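You operate a simulated robot arm through the tools that you are given. There is no shell and no other tool.

Carry out the task below with a simulated robot arm. There is one attempt and no reset: what you move stays moved.

TASK
Seal the gold bag, then flip the sealer switch off.
Fine: at the heat on its label; the heat dial stays there, the arm ends up. Where these are worked on the way, their far stop is far enough and under half their travel is too little: sealer switch.

It is judged by the outcome, as a careful person would: the job done as asked, and still so three seconds after it is handed in. It fails if anything else is knocked over, pushed out of place, dropped, spilled or broken. A push-on lid holds only when it is set on centred and level and pressed home; a screw cap is set on level and turned clockwise until tight.

THE ROBOT
A 7-joint arm with a two-finger parallel gripper, fixed in place. Base frame: the origin is at the foot of the arm, x ahead of it, y to its left, z up. Units: mm, rad, N and s.
With the tool pointing down near the work surface it reaches from about 280 to 680 mm from the base axis. Its first joint turns from -1.152 to 1.152 rad. Payload 1.57 kg.
The TCP is the grasp point between the finger pads, 30 mm short of the fingertips. In the tool frame z runs along the fingers and y along their closing line. The gripper opens to 110 mm. The fingers are 24 mm wide and 12 mm thick; the gripper's body (48 by 112 mm) begins 78 mm behind the TCP.
Orientation is that of the tool frame in the base frame, as [roll, pitch, yaw] about the fixed x, y, z axes, in that order (R = Rz(yaw) Ry(pitch) Rx(roll)). With the fingers straight down and closing along the base's y, the tool's x points along the base's -x, its y along +y and its z along -z.

THE INTERFACE
- The arm moves only by the tool jog_arm. Its argument "targets" is a list of rows, each a list of 7 numbers: the turn, a rotation vector about the base's x, y, z in rad, then the shift along the base's x, y, z in mm, then the opening in per cent of the stroke, from 0 (shut) to 100 (fully open). In form: [[wx, wy, wz, tx, ty, tz, claw], ...]. A call has 1 to 20 rows; each row shifts and turns the commanded pose from where the row before left it. A row lasts 0.2 s, in which the tool goes at most 50 mm and 0.15 rad; a call with a longer step from one row to the next is refused whole, and so is a gripper value outside its range. Where a pose cannot be reached the arm comes as near as it can. A force on the tool above 40 N (or 10 N above the force at the start of the call, whichever is more), or a blocked arm, ends the call early, and 0.2 s more pass. Each finger travels about 108 mm/s and halts on what it meets, pressing with about 28 N; the grip force reading is that of the motor and also rises with nothing between the fingers. The clock runs only during rows and for 0.2 s after the last one: add rows that do not move to give the fingers time. It gives the time, the measured TCP pose, the force on the tool (base axes), the opening and the grip force at its end, in the units of the frame above (readings bear some noise), with the torque about the TCP (base axes, N m) and any sound that the robot's microphone picked up, and new pictures: "pictures" is both (left out), scene, wrist or none.
- Cameras (640 x 400 px; columns grow to the right, rows downward): "scene" is fixed at [177.6, -403.1, 1403.2]; the picture's right is [0.63, -0.77, 0.00], its down [-0.44, -0.36, -0.82] and it looks along [0.63, 0.52, -0.57] (base axes); focal length 216 px, centre (320, 200). "wrist" rides on the gripper at [70, 16, -141] in the tool frame; the picture's right is [-0.23, 0.97, 0.00], its down [-0.86, -0.20, -0.48] and it looks along [-0.47, -0.11, 0.88] (tool axes); focal length 222 px, centre (320, 200). There is no depth. A picture from a camera that has moved, and an enlarged one, comes with that camera's place and axes in the base frame and with its lens.
- enlarge(camera, box): a new picture of the part [left, top, right, bottom] of that camera's present view, enlarged. The clock stands still meanwhile.
- close_job(): hands the job in; it is judged then, once.

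Nothing tells you positions but the pictures and the camera data. Unless the task says otherwise, let go and move clear before handing in.

The tools are called after "Request:" as a command line: name --pt "numbers of a row" for each row, then --argument value for the rest, lists and objects as JSON in quotes. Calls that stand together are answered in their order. jog_arm: Moves the arm, as the interface text tells. Its arguments: {"type":"object","properties":{"targets":{"type":"array"},"pictures":{"type":"string","enum":["both","scene","wrist","none"]}},"required":["targets"]} The other tools are called the same way: enlarge (camera, box) takes an enlarged picture of a part of a camera's view; close_job () hands the job in.

At the start:

```text
t: 0.0
position: [354.7, -67.9, 1290.3]
orientation: [-3.141, -0.001, 3.142]
ft_force: [-0.4, -0.3, 0.3]
moment: [0.01, -0.03, 0.0]
finger_gap: 110.0
grip_force: 0.1
```

scene: 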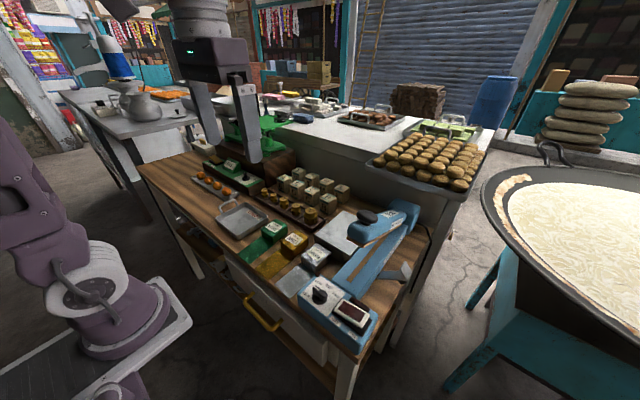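
wrist: 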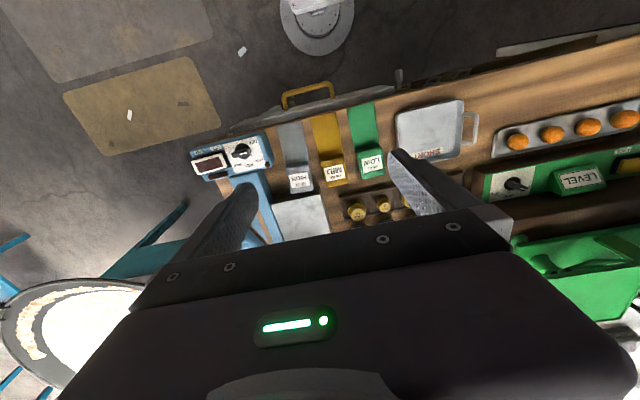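

I see a wooden bench with a blue impulse sealer (arm, dial, switch) on its right, and green, gold and silver bags lying in front of it with labelled tops. I'll enlarge the views before moving.

Request:
enlarge --camera "scene" --box '[220, 180, 440, 360]'

Request:
enlarge --camera "wrist" --box '[180, 80, 420, 240]'

Request:
enlarge --camera "scene" --box '[290, 260, 390, 350]'

```text
2.22 times, centred on (330, 270) of scene
camera zoom: at [177.6, -403.1, 1403.2], right [0.63, -0.77, 0.0], down [-0.44, -0.36, -0.82], along [0.63, 0.52, -0.57], focal length 479 px, centre (298, 44)
```

zoom: 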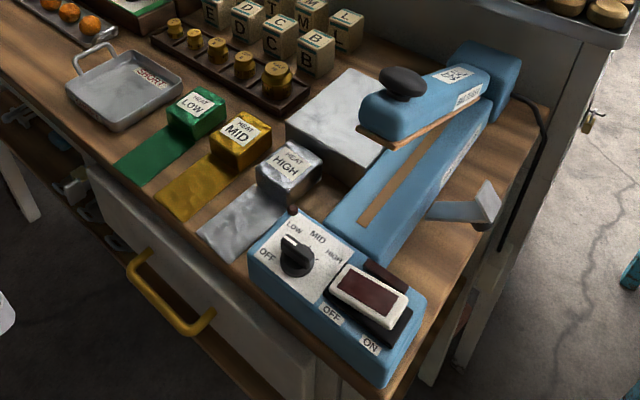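

```text
2.50 times, centred on (300, 160) of wrist
camera zoom: at [283.9, -53.3, 1432.7], right [0.23, 0.97, 0.0], down [0.86, -0.2, 0.48], along [0.47, -0.11, -0.88], focal length 555 px, centre (370, 300)
```

zoom: 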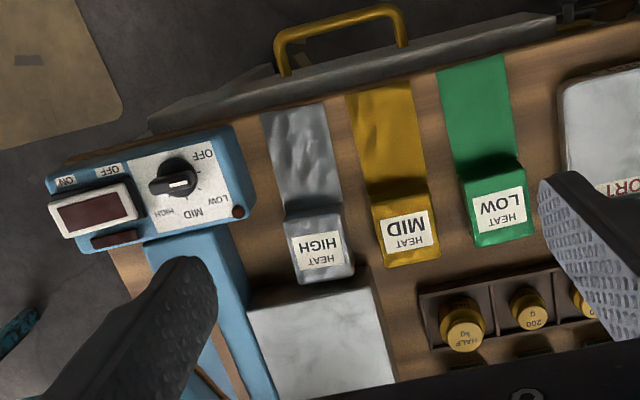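

```text
4.44 times, centred on (340, 305) of scene
camera zoom: at [177.6, -403.1, 1403.2], right [0.63, -0.77, 0.0], down [-0.44, -0.36, -0.82], along [0.63, 0.52, -0.57], focal length 958 px, centre (231, -267)
```

zoom: 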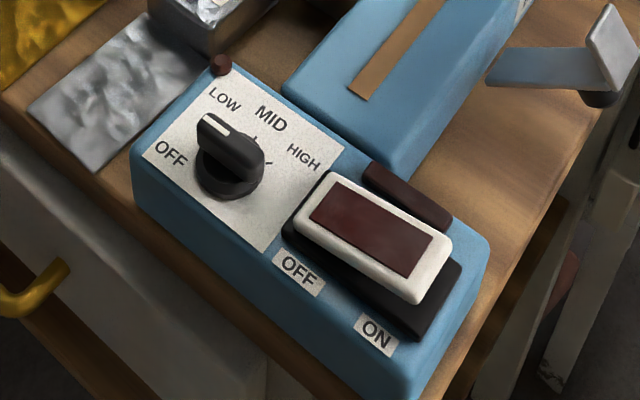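

Triangulating both views puts the dial knob top at about (377, -240, 987) and the gold bag block near (466, -65, 970), with the bench top around z≈930. I'll move the wrist camera closer over the sealer to read the dial and switch.

Request:
jog_arm --pt "0 0 0 -6 -28 -30 100" --pt "0 0 0 -6 -28 -30 100" --pt "0 0 0 -6 -28 -30 100" --pt "0 0 0 -6 -28 -30 100" --pictures "both"

```text
t: 1.0
position: [329.9, -181.2, 1168.5]
orientation: [-3.141, 0.0, 3.142]
ft_force: [-0.3, -0.6, -0.3]
moment: [-0.01, -0.02, -0.01]
finger_gap: 109.8
grip_force: 0.1
camera wrist: at [258.8, -166.4, 1311.5], right [0.23, 0.97, 0.0], down [0.85, -0.2, 0.48], along [0.47, -0.11, -0.88], focal length 222 px, centre (320, 200)
```

scene: 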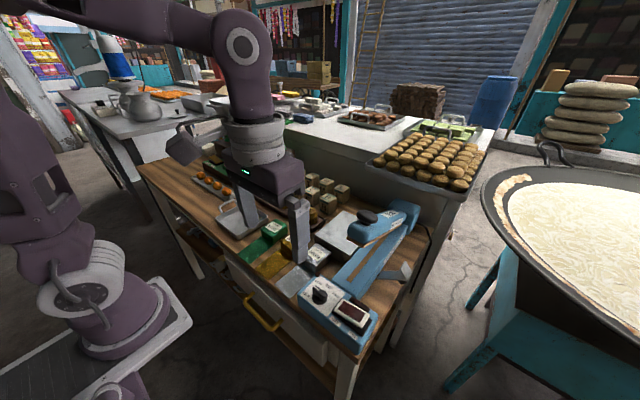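
wrist: 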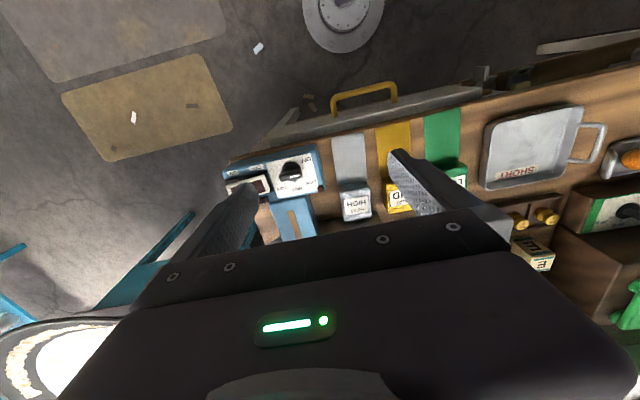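

The gripper hides everything beyond the fingers, so I'll shift forward to see the sealer arm and strip from above.

Request:
jog_arm --pt "0 0 0 37.5 3 12 100" --pt "0 0 0 37.5 3 12 100" --pt "0 0 0 37.5 3 12 100" --pt "0 0 0 37.5 3 12 100" --pictures "both"

```text
t: 2.0
position: [478.9, -171.0, 1218.1]
orientation: [-3.142, -0.001, -3.141]
ft_force: [-0.2, -0.6, -0.3]
moment: [-0.03, 0.0, -0.02]
finger_gap: 110.1
grip_force: 0.0
camera wrist: at [409.4, -155.3, 1361.3], right [0.23, 0.97, 0.0], down [0.86, -0.2, 0.48], along [0.47, -0.11, -0.88], focal length 222 px, centre (320, 200)
```

scene: 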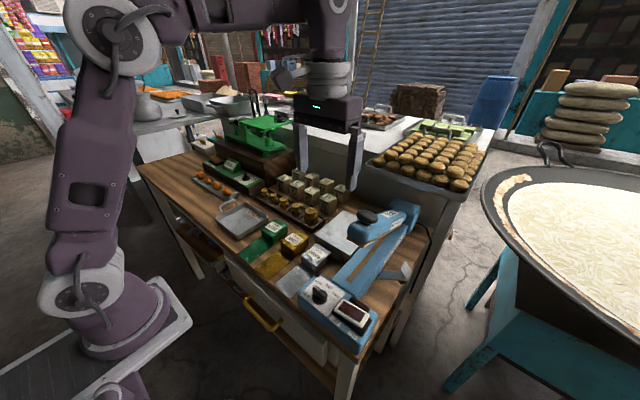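
wrist: 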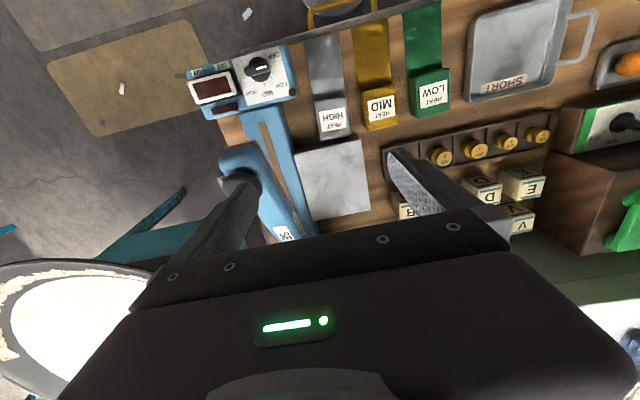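

Request:
enlarge --camera "wrist" --box '[180, 20, 400, 250]'

Request:
enlarge --camera "wrist" --box '[180, 40, 310, 121]'

Request:
enlarge --camera "scene" --box '[330, 190, 430, 290]'

Request:
enlarge --camera "scene" --box '[240, 215, 350, 300]'

```text
1.74 times, centred on (290, 135) of wrist
camera zoom: at [409.4, -155.3, 1361.3], right [0.23, 0.97, 0.0], down [0.86, -0.2, 0.48], along [0.47, -0.11, -0.88], focal length 386 px, centre (372, 313)
```

zoom: 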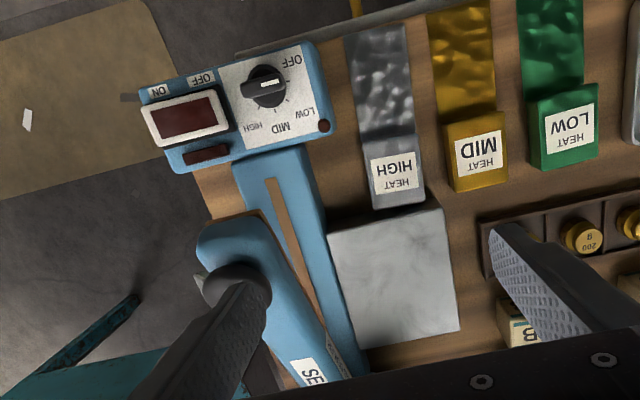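

```text
4.92 times, centred on (245, 80) of wrist
camera zoom: at [409.4, -155.3, 1361.3], right [0.23, 0.97, 0.0], down [0.86, -0.2, 0.48], along [0.47, -0.11, -0.88], focal length 1094 px, centre (689, 788)
```

zoom: 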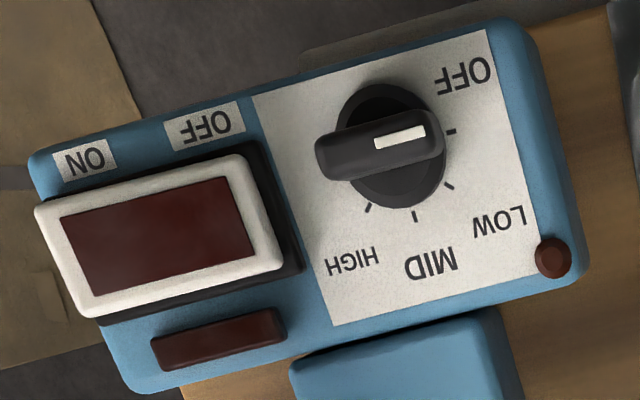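

```text
4.00 times, centred on (380, 240) of scene
camera zoom: at [177.6, -403.1, 1403.2], right [0.63, -0.77, 0.0], down [-0.44, -0.36, -0.82], along [0.63, 0.52, -0.57], focal length 862 px, centre (80, 40)
```

zoom: 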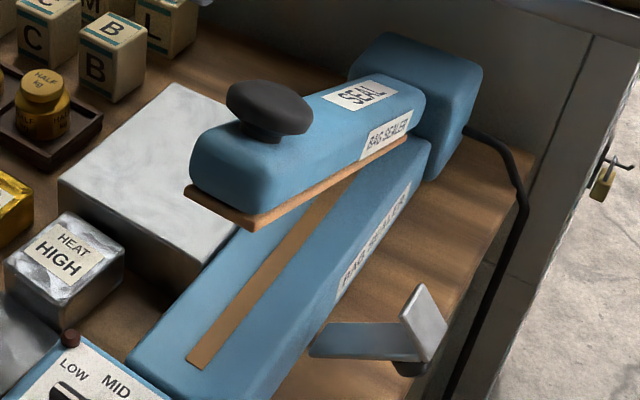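

```text
4.71 times, centred on (295, 258) of scene
camera zoom: at [177.6, -403.1, 1403.2], right [0.63, -0.77, 0.0], down [-0.44, -0.36, -0.82], along [0.63, 0.52, -0.57], focal length 1014 px, centre (438, -71)
```

zoom: 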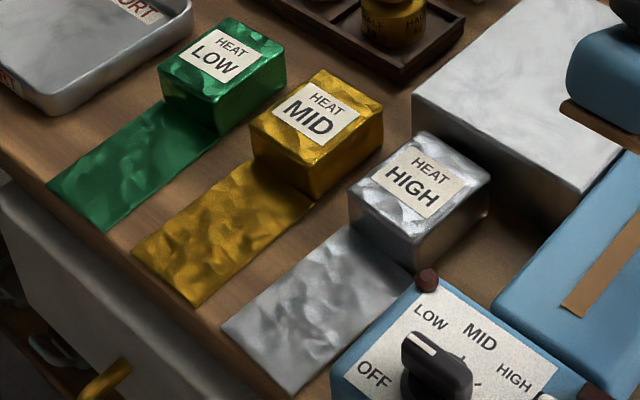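

The dial sits at OFF, the rocker is pressed at its OFF end (ON end raised), and the press arm is up with its knob near (490, -264, 1134). The strip runs along x at y≈-266 and the marble rest lies beside it. I'll come in closer over the controls to measure them.

Request:
jog_arm --pt "0 0 0 -30 -25 0 100" --pt "0 0 0 -30 -25 0 100" --pt "0 0 0 -19 -29 -10 100" --pt "0 0 0 0 0 -36 100" --pt "0 0 0 0 0 -36 100" --pt "0 0 0 0 0 -36 100" --pictures "wrist"

Request:
enlarge --camera "wrist" --box '[200, 60, 400, 185]'

```text
t: 3.4
position: [402.0, -246.8, 1100.9]
orientation: [-3.142, -0.001, -3.141]
ft_force: [-0.1, -0.6, 0.6]
moment: [-0.01, 0.02, -0.01]
finger_gap: 109.8
grip_force: 0.1
camera wrist: at [332.0, -231.9, 1243.4], right [0.23, 0.97, 0.0], down [0.85, -0.2, 0.48], along [0.47, -0.11, -0.88], focal length 222 px, centre (320, 200)
```

wrist: 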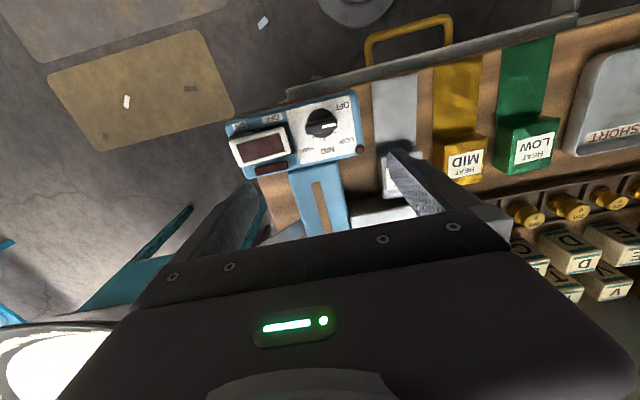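

```text
3.20 times, centred on (300, 122) of wrist
camera zoom: at [332.0, -231.9, 1243.4], right [0.23, 0.97, 0.0], down [0.85, -0.2, 0.48], along [0.47, -0.11, -0.88], focal length 711 px, centre (384, 448)
```

zoom: 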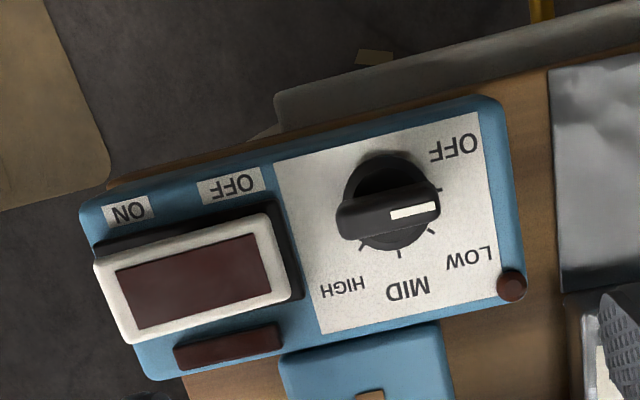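

The knob bar's top is at (378.5, -241.5, 988), pointing to OFF (+y), the panel is at z≈969, and MID lies toward +x, a quarter turn clockwise from above. The rocker spans x 371–402, y -346…-285 with its ON end up at z≈990. I'll turn the tool a quarter so the fingers straddle the knob bar, part-closing them first.

Request:
jog_arm --pt "0 0 0.1428 -2.2 0.5 0 60" --pt "0 0 0.1428 -2.2 0.5 0 45" --pt "0 0 0.1428 -2.1 0.5 0 41" --pt "0 0 0.1428 -2.1 0.5 0 41" --pt "0 0 0.1428 -2.1 0.5 0 41" --pt "0 0 0.1428 -2.1 0.5 0 41" --pt "0 0 0.1428 -2.1 0.5 0 41" --pt "0 0 0.1428 -2.1 0.5 0 41" --pt "0 0 0.1428 -2.1 0.5 0 41" --pt "0 0 0.1428 -2.1 0.5 0 41" --pt "0 0 0.1428 -2.1 0.3 0 41" --pt "0 0 0 0 0 0 41" --pictures "both"

Request:
enlarge --camera "wrist" --box '[200, 80, 440, 240]'

Request:
enlarge --camera "scene" --box '[270, 190, 430, 350]'

```text
t: 6.0
position: [377.4, -242.9, 1099.9]
orientation: [-3.142, -0.001, -1.569]
ft_force: [0.9, 1.4, 0.2]
moment: [-0.02, -0.02, 0.01]
finger_gap: 45.2
grip_force: 0.1
camera wrist: at [360.9, -312.2, 1242.8], right [-0.97, 0.23, 0.0], down [0.2, 0.86, 0.48], along [0.11, 0.47, -0.88], focal length 222 px, centre (320, 200)
```

scene: 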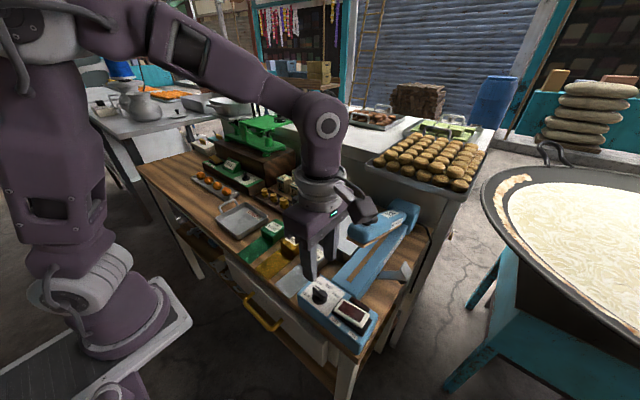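
wrist: 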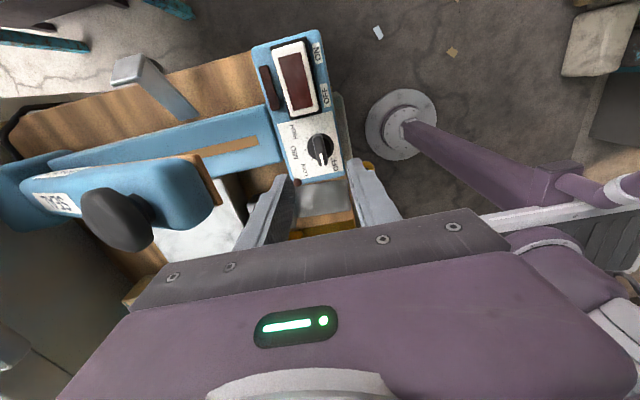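

```text
2.50 times, centred on (320, 160) of wrist
camera zoom: at [360.9, -312.2, 1242.8], right [-0.97, 0.23, 0.0], down [0.2, 0.86, 0.48], along [0.11, 0.47, -0.88], focal length 555 px, centre (320, 300)
```

zoom: 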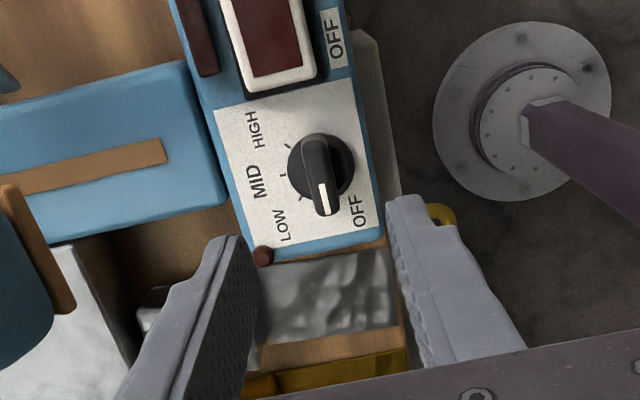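

```text
2.50 times, centred on (350, 270) of scene
camera zoom: at [177.6, -403.1, 1403.2], right [0.63, -0.77, 0.0], down [-0.44, -0.36, -0.82], along [0.63, 0.52, -0.57], focal length 539 px, centre (245, 25)
```

zoom: 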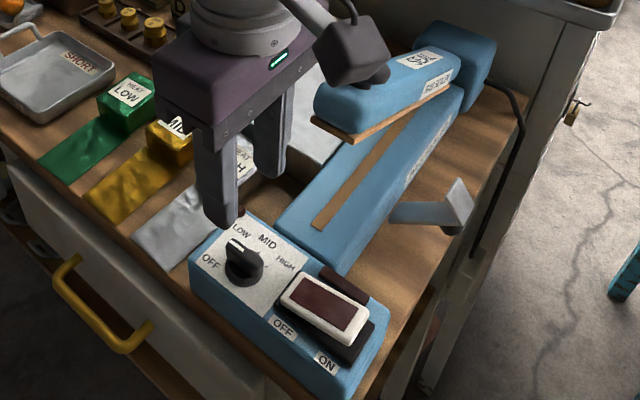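

The sealer arm's front end is at x≈463, clear of the gripper body's reach here. I'll come down so the fingertips stop just above the knob's round base.

Request:
jog_arm --pt "0 0 0 0 0 -30 41" --pt "0 0 0 0 0 -30 41" --pt "0 0 0 0 0 -20 41" --pt "0 0 0 0 0 -6 41" --pt "0 0 0 0 0 0 41" --pictures "both"

Request:
enlarge --camera "wrist" --box '[220, 120, 420, 245]'

Request:
enlarge --camera "scene" --box '[280, 240, 380, 340]'

```text
t: 7.2
position: [378.4, -241.3, 1013.7]
orientation: [3.14, 0.001, -1.57]
ft_force: [0.7, -0.2, 0.1]
moment: [-0.02, 0.03, -0.01]
finger_gap: 45.3
grip_force: 0.0
camera wrist: at [361.5, -312.4, 1156.3], right [-0.97, 0.23, 0.0], down [0.2, 0.85, 0.48], along [0.11, 0.47, -0.88], focal length 222 px, centre (320, 200)
```

scene: 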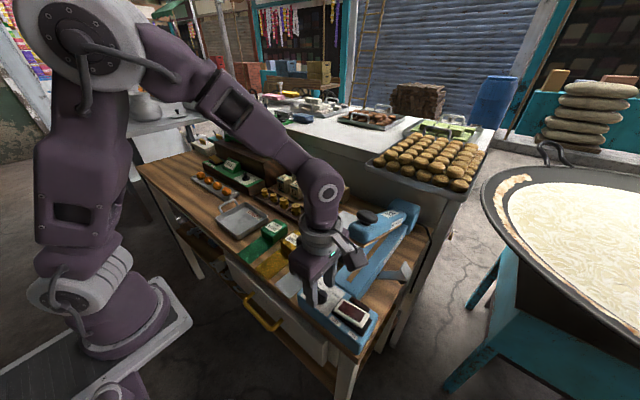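
wrist: 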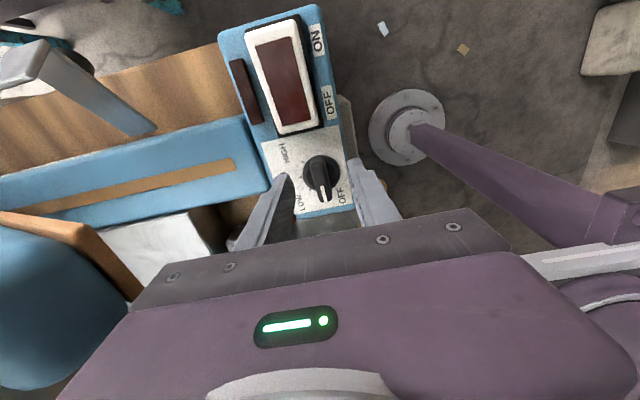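

```text
3.20 times, centred on (320, 182) of wrist
camera zoom: at [361.5, -312.4, 1156.3], right [-0.97, 0.23, 0.0], down [0.2, 0.85, 0.48], along [0.11, 0.47, -0.88], focal length 711 px, centre (320, 256)
```

zoom: 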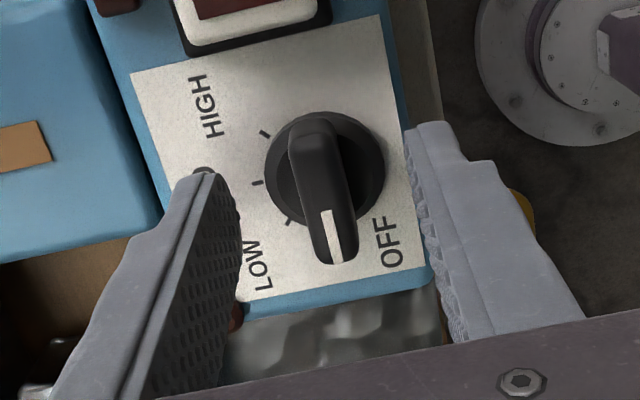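

```text
4.00 times, centred on (330, 290) of scene
camera zoom: at [177.6, -403.1, 1403.2], right [0.63, -0.77, 0.0], down [-0.44, -0.36, -0.82], along [0.63, 0.52, -0.57], focal length 862 px, centre (280, -160)
```

zoom: 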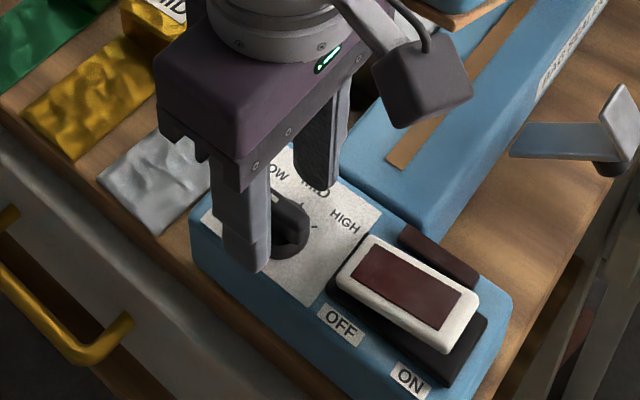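

The bar is centred between the fingers. I'll lower a few millimetres more and close on it.

Request:
jog_arm --pt "0 0 0 0 0 -3 41" --pt "0 0 0 0 0 -2.5 41" --pt "0 0 0 0 0 0 20" --pt "0 0 0 0 0 0 5" --pt "0 0 0 0 0 0 5" --pt "0 0 0 0 0 0 5" --pictures "both"

Request:
enlarge --camera "wrist" --box '[220, 120, 420, 245]'

```text
t: 8.6
position: [378.6, -242.8, 1008.5]
orientation: [3.14, -0.001, -1.572]
ft_force: [-13.0, -0.9, 12.2]
moment: [-0.07, 0.17, 0.03]
finger_gap: 12.1
grip_force: 28.9
camera wrist: at [360.8, -313.0, 1150.7], right [-0.97, 0.23, 0.0], down [0.2, 0.85, 0.48], along [0.11, 0.47, -0.88], focal length 222 px, centre (320, 200)
```

scene: 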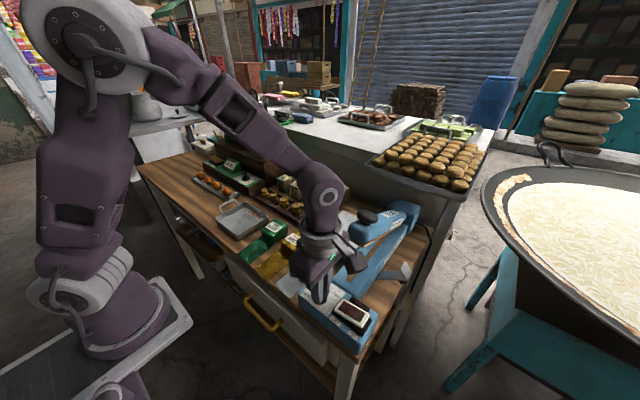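
wrist: 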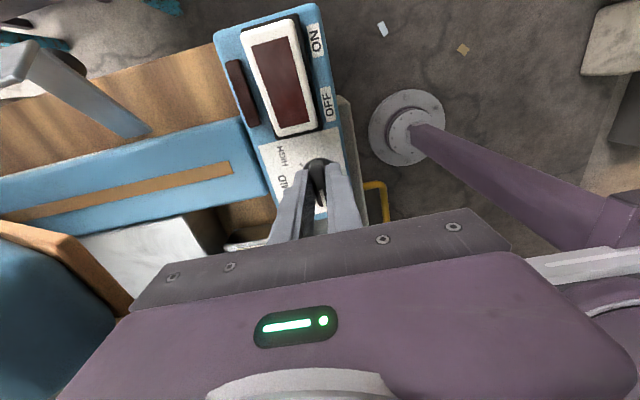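

```text
3.20 times, centred on (320, 182) of wrist
camera zoom: at [360.8, -313.0, 1150.7], right [-0.97, 0.23, 0.0], down [0.2, 0.85, 0.48], along [0.11, 0.47, -0.88], focal length 711 px, centre (320, 256)
```

zoom: 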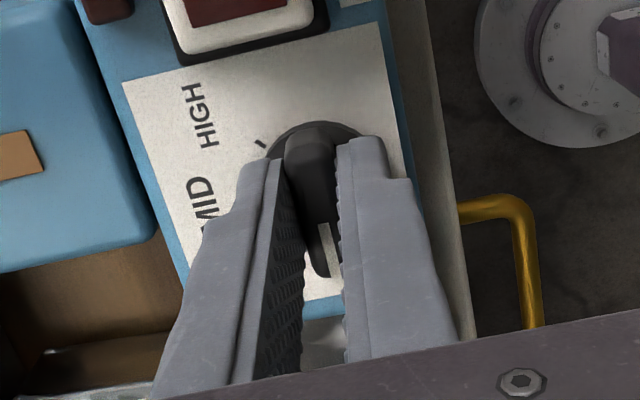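

I have the bar at a 12 mm gap with slight contact on the base. I'll ease up a millimetre and turn a quarter clockwise toward MID.

Request:
jog_arm --pt "0 0 0 -0.5 0 1 5" --pt "0 0 -0.1428 0 0 0 5" --pt "0 0 -0.1428 0 0 0 5" --pt "0 0 -0.1428 0 0 0 5" --pt "0 0 -0.1428 0 0 0 5" --pt "0 0 0 0 0 0 5" --pictures "both"

Request:
enlarge --camera "wrist" --box '[220, 120, 420, 245]'

```text
t: 10.0
position: [376.8, -241.1, 1009.0]
orientation: [3.139, 0.001, -2.147]
ft_force: [-16.8, 2.9, -16.1]
moment: [0.21, 0.03, 0.02]
finger_gap: 12.0
grip_force: 29.1
camera wrist: at [324.8, -292.6, 1151.7], right [-0.69, 0.72, 0.0], down [0.63, 0.61, 0.48], along [0.34, 0.33, -0.88], focal length 222 px, centre (320, 200)
```

scene: 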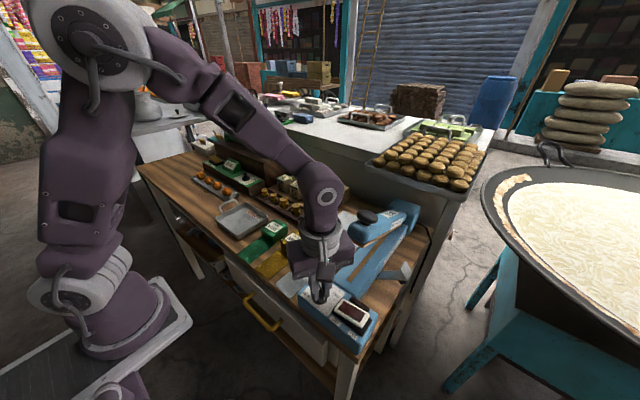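
wrist: 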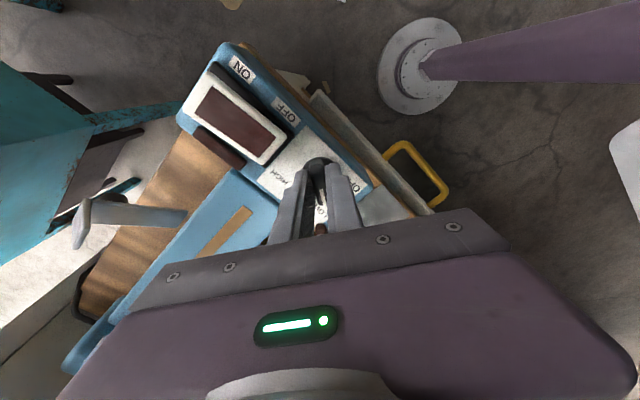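

```text
3.20 times, centred on (320, 182) of wrist
camera zoom: at [324.8, -292.6, 1151.7], right [-0.69, 0.72, 0.0], down [0.63, 0.61, 0.48], along [0.34, 0.33, -0.88], focal length 711 px, centre (320, 256)
```

zoom: 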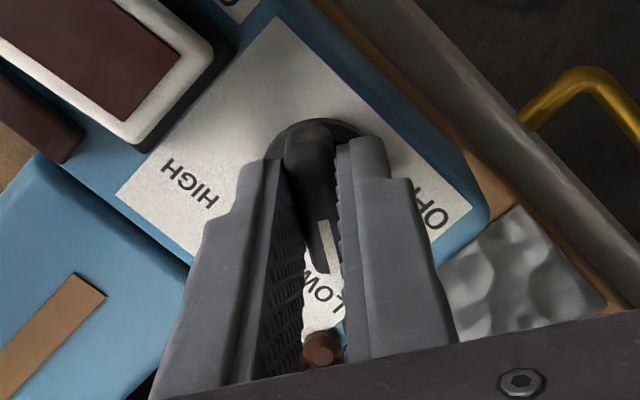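

The knob turns with the fingers and passes LOW now. I'll relieve the small offset force and finish the quarter turn.

Request:
jog_arm --pt "0 0 0 -0.6 0 -0.6 5" --pt "0 0 -0.1428 0 0 0 5" --pt "0 0 -0.1428 0 0 0 5" --pt "0 0 -0.1428 0 0 0 5" --pt "0 0 -0.1428 0 0 0 5" --pt "0 0 -0.1428 0 0 0 5" --pt "0 0 -0.1428 0 0 0 5" --pt "0 0 -0.1428 0 0 0 5" --pt "0 0 0 0 0 0 5" --pictures "both"

Request:
enlarge --camera "wrist" --box '[220, 120, 420, 245]'

```text
t: 12.0
position: [375.5, -240.0, 1009.0]
orientation: [3.139, -0.002, 3.14]
ft_force: [-12.1, 32.7, 3.6]
moment: [0.46, -0.32, 0.02]
finger_gap: 11.9
grip_force: 29.0
camera wrist: at [306.0, -225.3, 1152.0], right [0.23, 0.97, 0.0], down [0.86, -0.2, 0.48], along [0.46, -0.11, -0.88], focal length 222 px, centre (320, 200)
```

scene: 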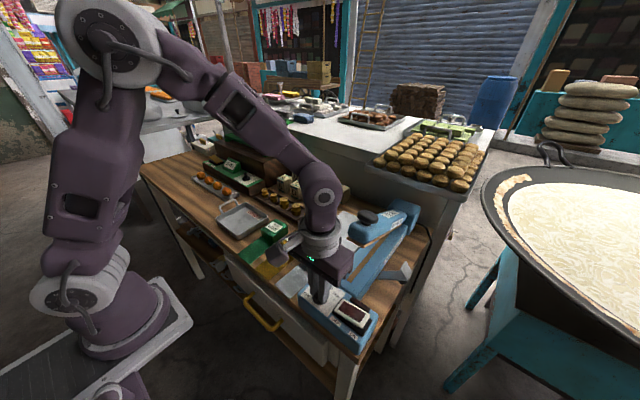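
wrist: 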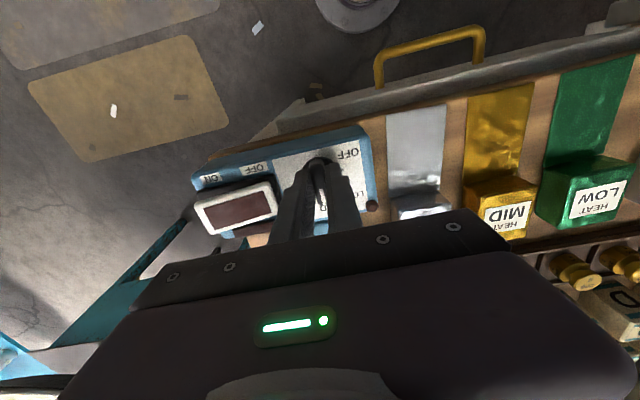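

```text
3.20 times, centred on (320, 182) of wrist
camera zoom: at [306.0, -225.3, 1152.0], right [0.23, 0.97, 0.0], down [0.86, -0.2, 0.48], along [0.46, -0.11, -0.88], focal length 711 px, centre (320, 256)
```

zoom: 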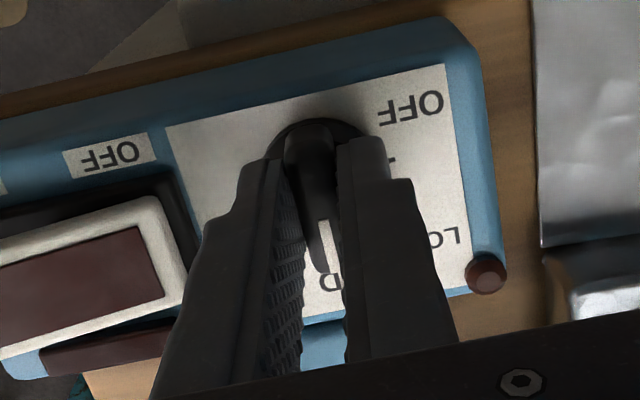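

The pointer is now toward MID. I'll relieve the sideways load, open just enough to clear the bar, lift off and check the dial.

Request:
jog_arm --pt "0 0 0 -0.5 1.5 0 5" --pt "0 0 0 0 0 0 5" --pt "0 0 0 0 0 0 28" --pt "0 0 0 0 0 0 28" --pt "0 0 0 0 0 20 28" --pt "0 0 0 0 0 40 28" --pt "0 0 0 0 0 40 28" --pictures "wrist"

Request:
enlarge --camera "wrist" --box '[210, 60, 410, 185]'

```text
t: 13.6
position: [376.0, -241.4, 1109.5]
orientation: [-3.14, 0.0, -3.141]
ft_force: [-0.3, 0.5, -0.3]
moment: [0.03, 0.01, 0.0]
finger_gap: 30.8
grip_force: 0.0
camera wrist: at [304.8, -225.5, 1252.2], right [0.23, 0.97, 0.0], down [0.86, -0.2, 0.48], along [0.47, -0.11, -0.88], focal length 222 px, centre (320, 200)
```

wrist: 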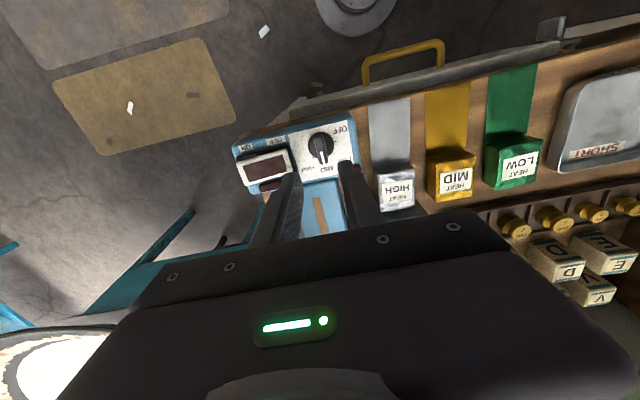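

```text
3.20 times, centred on (310, 122) of wrist
camera zoom: at [304.8, -225.5, 1252.2], right [0.23, 0.97, 0.0], down [0.86, -0.2, 0.48], along [0.47, -0.11, -0.88], focal length 711 px, centre (352, 448)
```

zoom: 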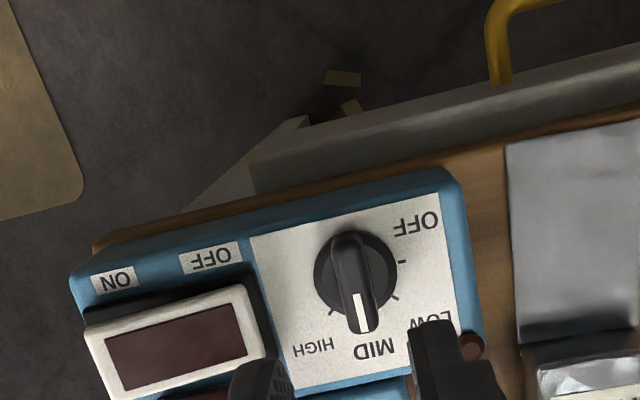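

The dial reads MID. Next I'll shut the fingers and press the rocker's raised ON end at about (386, -336).

Request:
jog_arm --pt "0 0 0 5 -47 0 0" --pt "0 0 0 5.5 -47.5 0 0" --pt "0 0 0 0 0 -40 0" --pt "0 0 0 0 0 -40 0" --pt "0 0 0 0 0 0 0" --pictures "both"

Request:
enlarge --camera "scene" --box '[300, 250, 400, 350]'

Request:
enlarge --camera "wrist" --box '[220, 120, 420, 245]'

```text
t: 14.8
position: [387.2, -335.1, 1028.4]
orientation: [-3.141, 0.001, -3.142]
ft_force: [-0.1, -0.2, -0.2]
moment: [0.02, -0.03, 0.0]
finger_gap: 0.4
grip_force: 21.3
camera wrist: at [317.2, -319.8, 1171.7], right [0.23, 0.97, 0.0], down [0.86, -0.2, 0.48], along [0.47, -0.11, -0.88], focal length 222 px, centre (320, 200)
```

scene: 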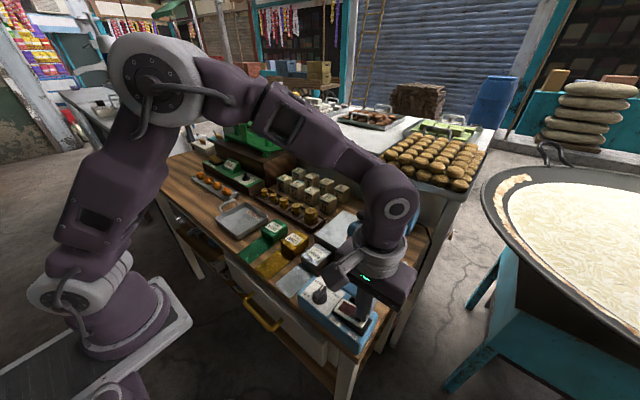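
wrist: 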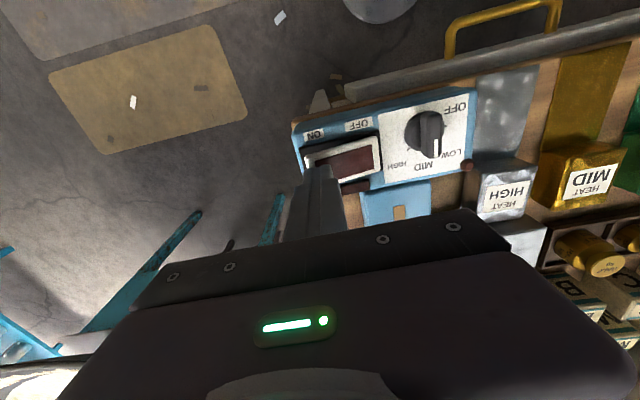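

```text
4.00 times, centred on (350, 300) of scene
camera zoom: at [177.6, -403.1, 1403.2], right [0.63, -0.77, 0.0], down [-0.44, -0.36, -0.82], along [0.63, 0.52, -0.57], focal length 862 px, centre (200, -200)
```

zoom: 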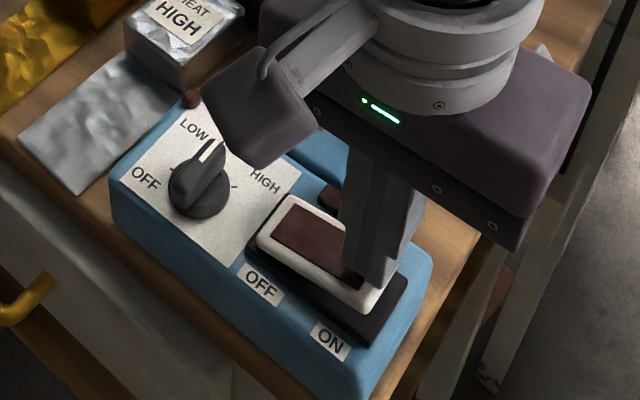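

```text
3.20 times, centred on (320, 182) of wrist
camera zoom: at [317.2, -319.8, 1171.7], right [0.23, 0.97, 0.0], down [0.86, -0.2, 0.48], along [0.47, -0.11, -0.88], focal length 711 px, centre (320, 256)
```

zoom: 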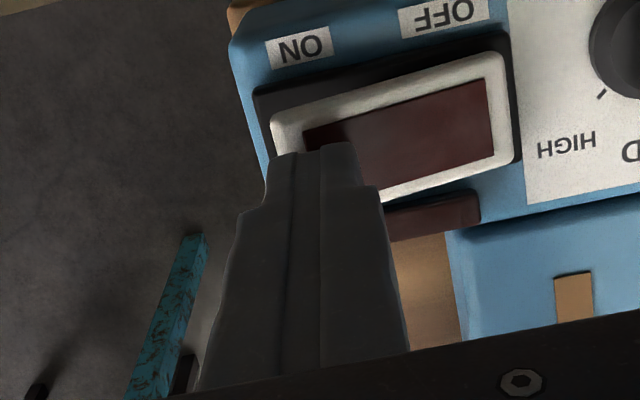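

The shut fingertips are over the ON end; I'll press down in small steps.

Request:
jog_arm --pt "0 0 0 0 0 -5 0" --pt "0 0 0 0 0 -3 0" --pt "0 0 0 0 0 -2 0" --pt "0 0 0 0 0 -2 0" --pt "0 0 0 0 0 -2 0" --pt "0 0 0 0 0 -2 0" --pt "0 0 0 0 0 -2 0" --pt "0 0 0 0 0 -2 0" --pictures "both"

Request:
enlarge --camera "scene" --box '[300, 250, 400, 350]'

Request:
enlarge --camera "wrist" --box '[220, 120, 420, 245]'

```text
t: 16.0
position: [386.3, -334.5, 1018.2]
orientation: [-3.14, 0.0, -3.141]
ft_force: [-4.6, 5.3, 14.1]
moment: [0.3, 0.15, 0.03]
finger_gap: 0.0
grip_force: 21.2
stopped in row 5: the force on the tool passed its limit at 45 N (the readings are from after the stop); the commanded pose is now the measured one
camera wrist: at [316.0, -319.2, 1161.4], right [0.23, 0.97, 0.0], down [0.85, -0.2, 0.48], along [0.47, -0.11, -0.88], focal length 222 px, centre (320, 200)
```

scene: 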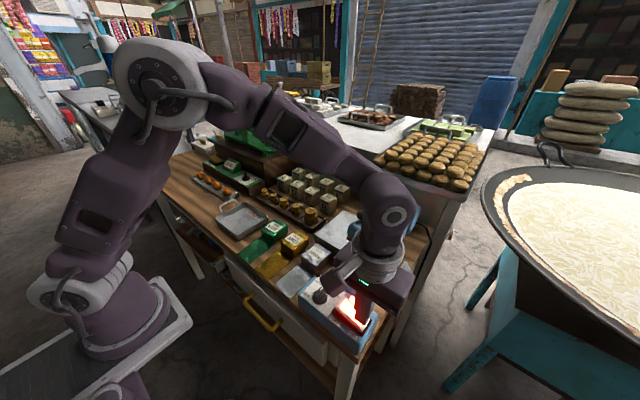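
wrist: 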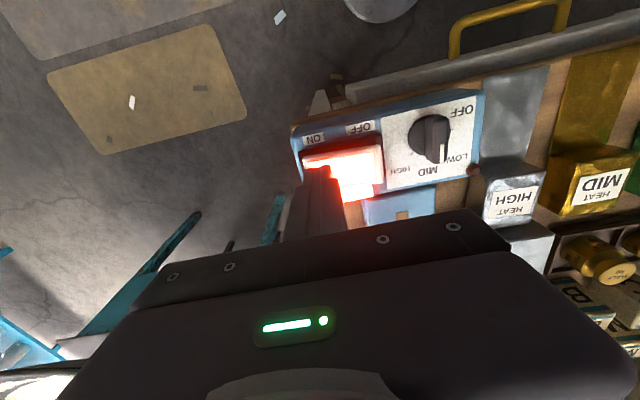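

```text
4.00 times, centred on (350, 300) of scene
camera zoom: at [177.3, -402.8, 1403.3], right [0.63, -0.77, 0.0], down [-0.44, -0.36, -0.82], along [0.63, 0.52, -0.57], focal length 862 px, centre (200, -200)
```

zoom: 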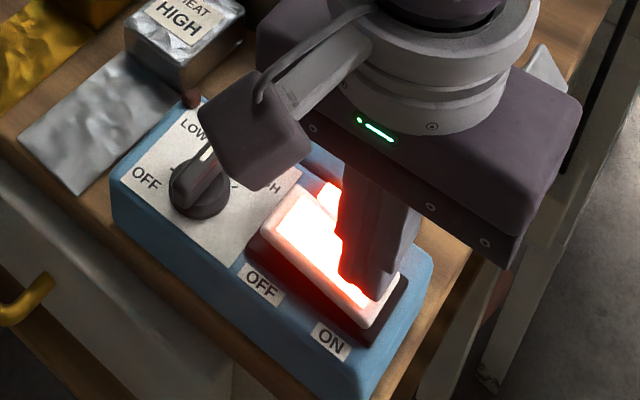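

```text
3.20 times, centred on (320, 182) of wrist
camera zoom: at [316.0, -319.2, 1161.4], right [0.23, 0.97, 0.0], down [0.85, -0.2, 0.48], along [0.47, -0.11, -0.88], focal length 711 px, centre (320, 256)
```

zoom: 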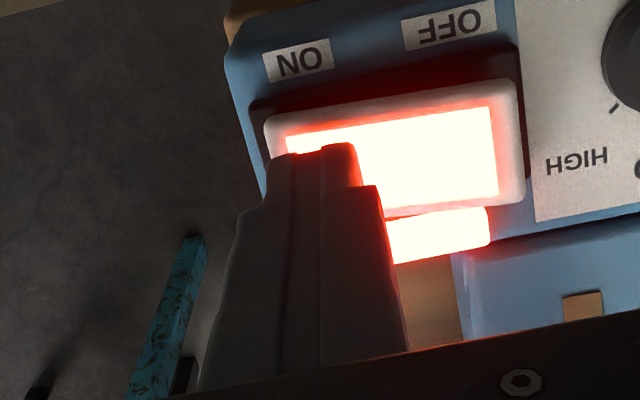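

The rocker and the bar lamp lit red, so it's on; I'll press a little further to make sure it has reached its stop.

Request:
jog_arm --pt "0 0 0 0 0 -1.5 0" --pt "0 0 0 0 0 -1.5 0" --pt "0 0 0 0 0 -1.5 0" --pt "0 0 0 0 0 -1.5 0" --pt "0 0 0 0 0 -1.5 0" --pt "0 0 0 0 0 -1.5 0" --pictures "scene"

Request:
enlarge --camera "scene" --box '[300, 250, 400, 350]'

```text
t: 16.5
position: [386.6, -335.1, 1018.2]
orientation: [-3.139, 0.002, 3.141]
ft_force: [-4.2, 6.5, 14.7]
moment: [0.33, 0.17, 0.04]
finger_gap: 0.1
grip_force: 21.6
stopped in row 2: the force on the tool passed its limit at 45 N (the readings are from after the stop); the commanded pose is now the measured one
```

scene: 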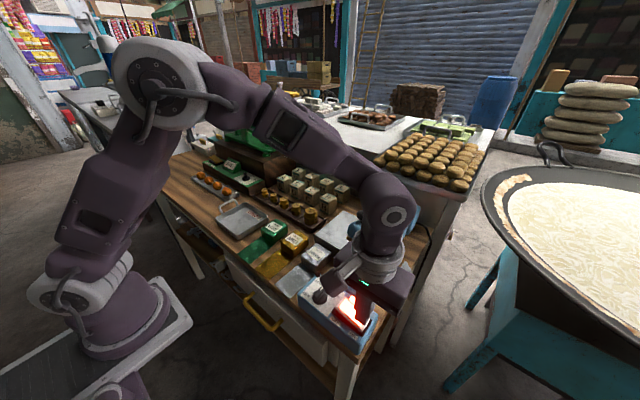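

```text
4.00 times, centred on (350, 300) of scene
camera zoom: at [177.3, -402.8, 1403.3], right [0.63, -0.77, 0.0], down [-0.44, -0.36, -0.82], along [0.63, 0.52, -0.57], focal length 862 px, centre (200, -200)
```

zoom: 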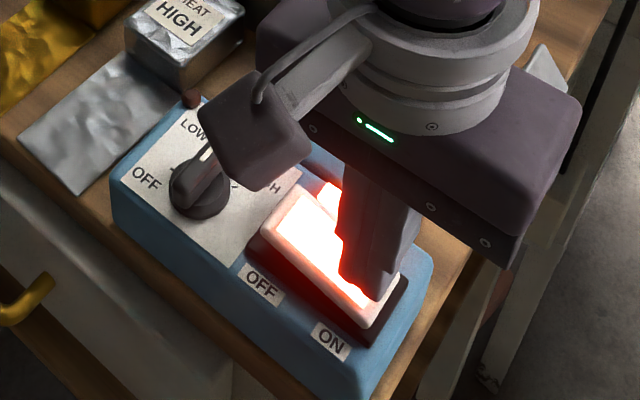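

It meets a hard stop, so the rocker is fully over. I'll lift off and check it stays on.

Request:
jog_arm --pt "0 0 0 0 0 20 0" --pt "0 0 0 0 0 40 0" --pt "0 0 0 0 0 40 0" --pt "0 0 0 0 48 0 0" --pt "0 0 0 0 48 0 0" --pictures "both"

Request:
enlarge --camera "scene" --box '[300, 250, 400, 350]'

Request:
enlarge --camera "wrist" --box '[210, 60, 410, 185]'

```text
t: 17.7
position: [386.1, -239.1, 1119.4]
orientation: [-3.139, 0.0, 3.141]
ft_force: [-0.5, 0.6, 1.0]
moment: [-0.02, -0.04, 0.03]
finger_gap: 0.2
grip_force: 21.7
camera wrist: at [316.0, -223.3, 1261.6], right [0.23, 0.97, 0.0], down [0.85, -0.2, 0.48], along [0.47, -0.11, -0.88], focal length 222 px, centre (320, 200)
```

scene: 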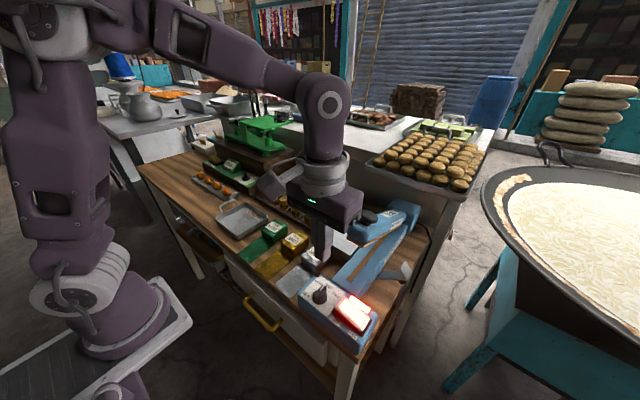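
wrist: 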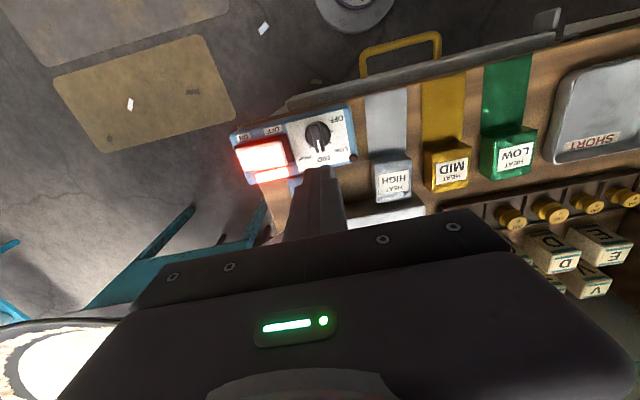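

```text
4.00 times, centred on (350, 300) of scene
camera zoom: at [177.5, -403.1, 1403.2], right [0.63, -0.77, 0.0], down [-0.44, -0.36, -0.82], along [0.63, 0.52, -0.57], focal length 862 px, centre (200, -200)
```

zoom: 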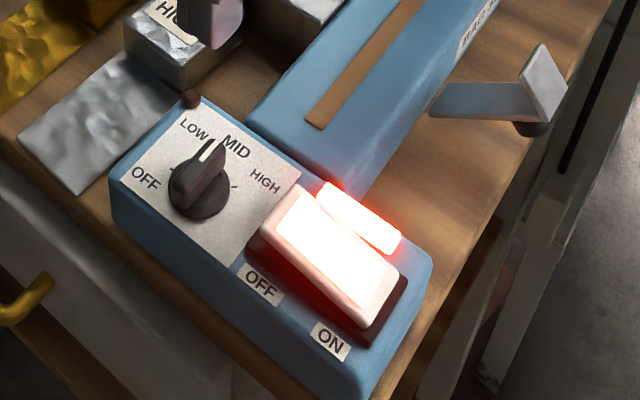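

```text
3.20 times, centred on (310, 122) of wrist
camera zoom: at [316.0, -223.3, 1261.6], right [0.23, 0.97, 0.0], down [0.85, -0.2, 0.48], along [0.47, -0.11, -0.88], focal length 711 px, centre (352, 448)
```

zoom: 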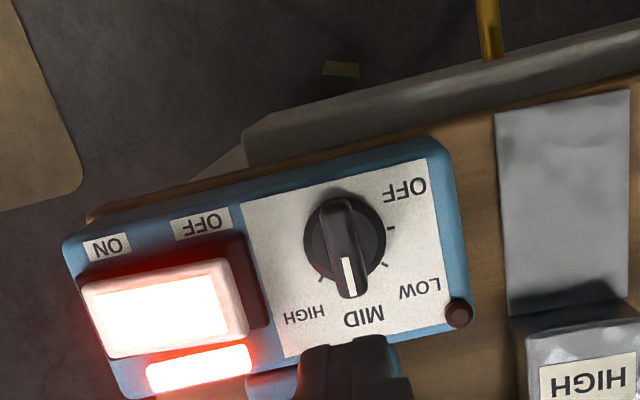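

Switch on and dial at MID. Now I'll go above the gold bag, opening the fingers part way, to measure it.

Request:
jog_arm --pt "0 0 0 17 35 0 40" --pt "0 0 0 17 35 0 65" --pt "0 0 0 17 35 0 65" --pt "0 0 0 17 35 0 65" --pt "0 0 0 16 37 0 65" --pt "0 0 0 0 0 0 65" --pictures "both"

Request:
enlarge --camera "wrist" --box '[220, 20, 420, 220]'

Request:
enlarge --camera "scene" --box '[240, 210, 350, 300]'

```text
t: 19.1
position: [470.8, -62.6, 1119.4]
orientation: [-3.139, 0.001, -3.14]
ft_force: [-0.6, -0.1, 0.1]
moment: [0.02, 0.02, 0.0]
finger_gap: 71.5
grip_force: 0.1
camera wrist: at [400.0, -47.6, 1261.3], right [0.23, 0.97, 0.0], down [0.85, -0.2, 0.48], along [0.47, -0.11, -0.88], focal length 222 px, centre (320, 200)
```

scene: 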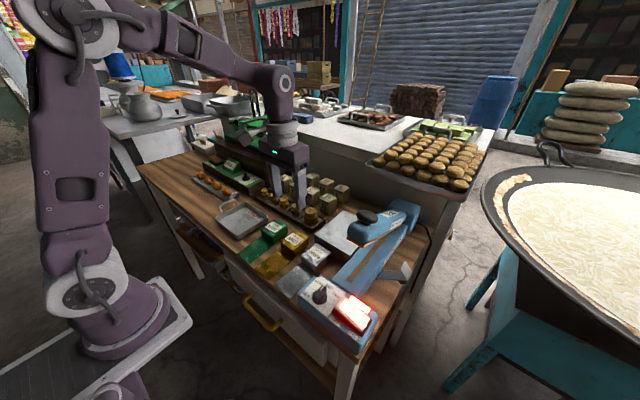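
wrist: 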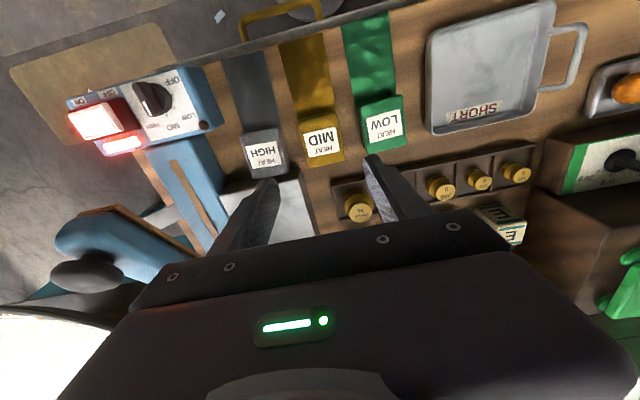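

```text
2.00 times, centred on (320, 120) of wrist
camera zoom: at [400.0, -47.6, 1261.3], right [0.23, 0.97, 0.0], down [0.85, -0.2, 0.48], along [0.47, -0.11, -0.88], focal length 444 px, centre (320, 360)
```

zoom: 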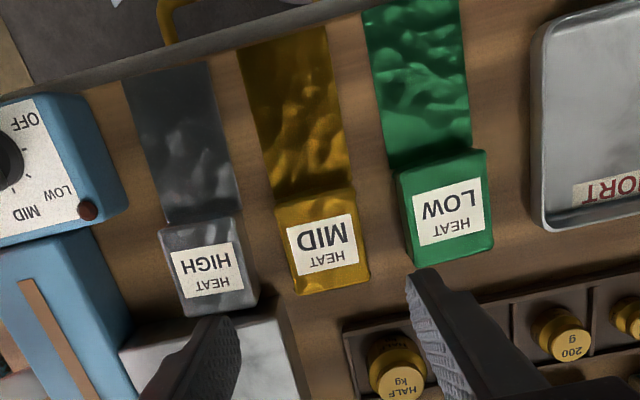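

```text
4.44 times, centred on (295, 255) of scene
camera zoom: at [177.6, -403.1, 1403.2], right [0.63, -0.77, 0.0], down [-0.44, -0.36, -0.82], along [0.63, 0.52, -0.57], focal length 958 px, centre (431, -44)
```

zoom: 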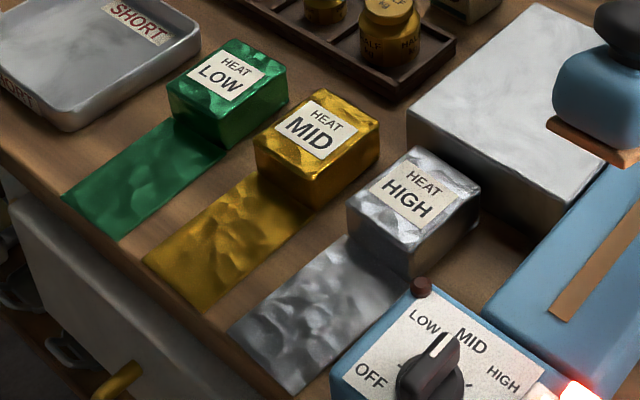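

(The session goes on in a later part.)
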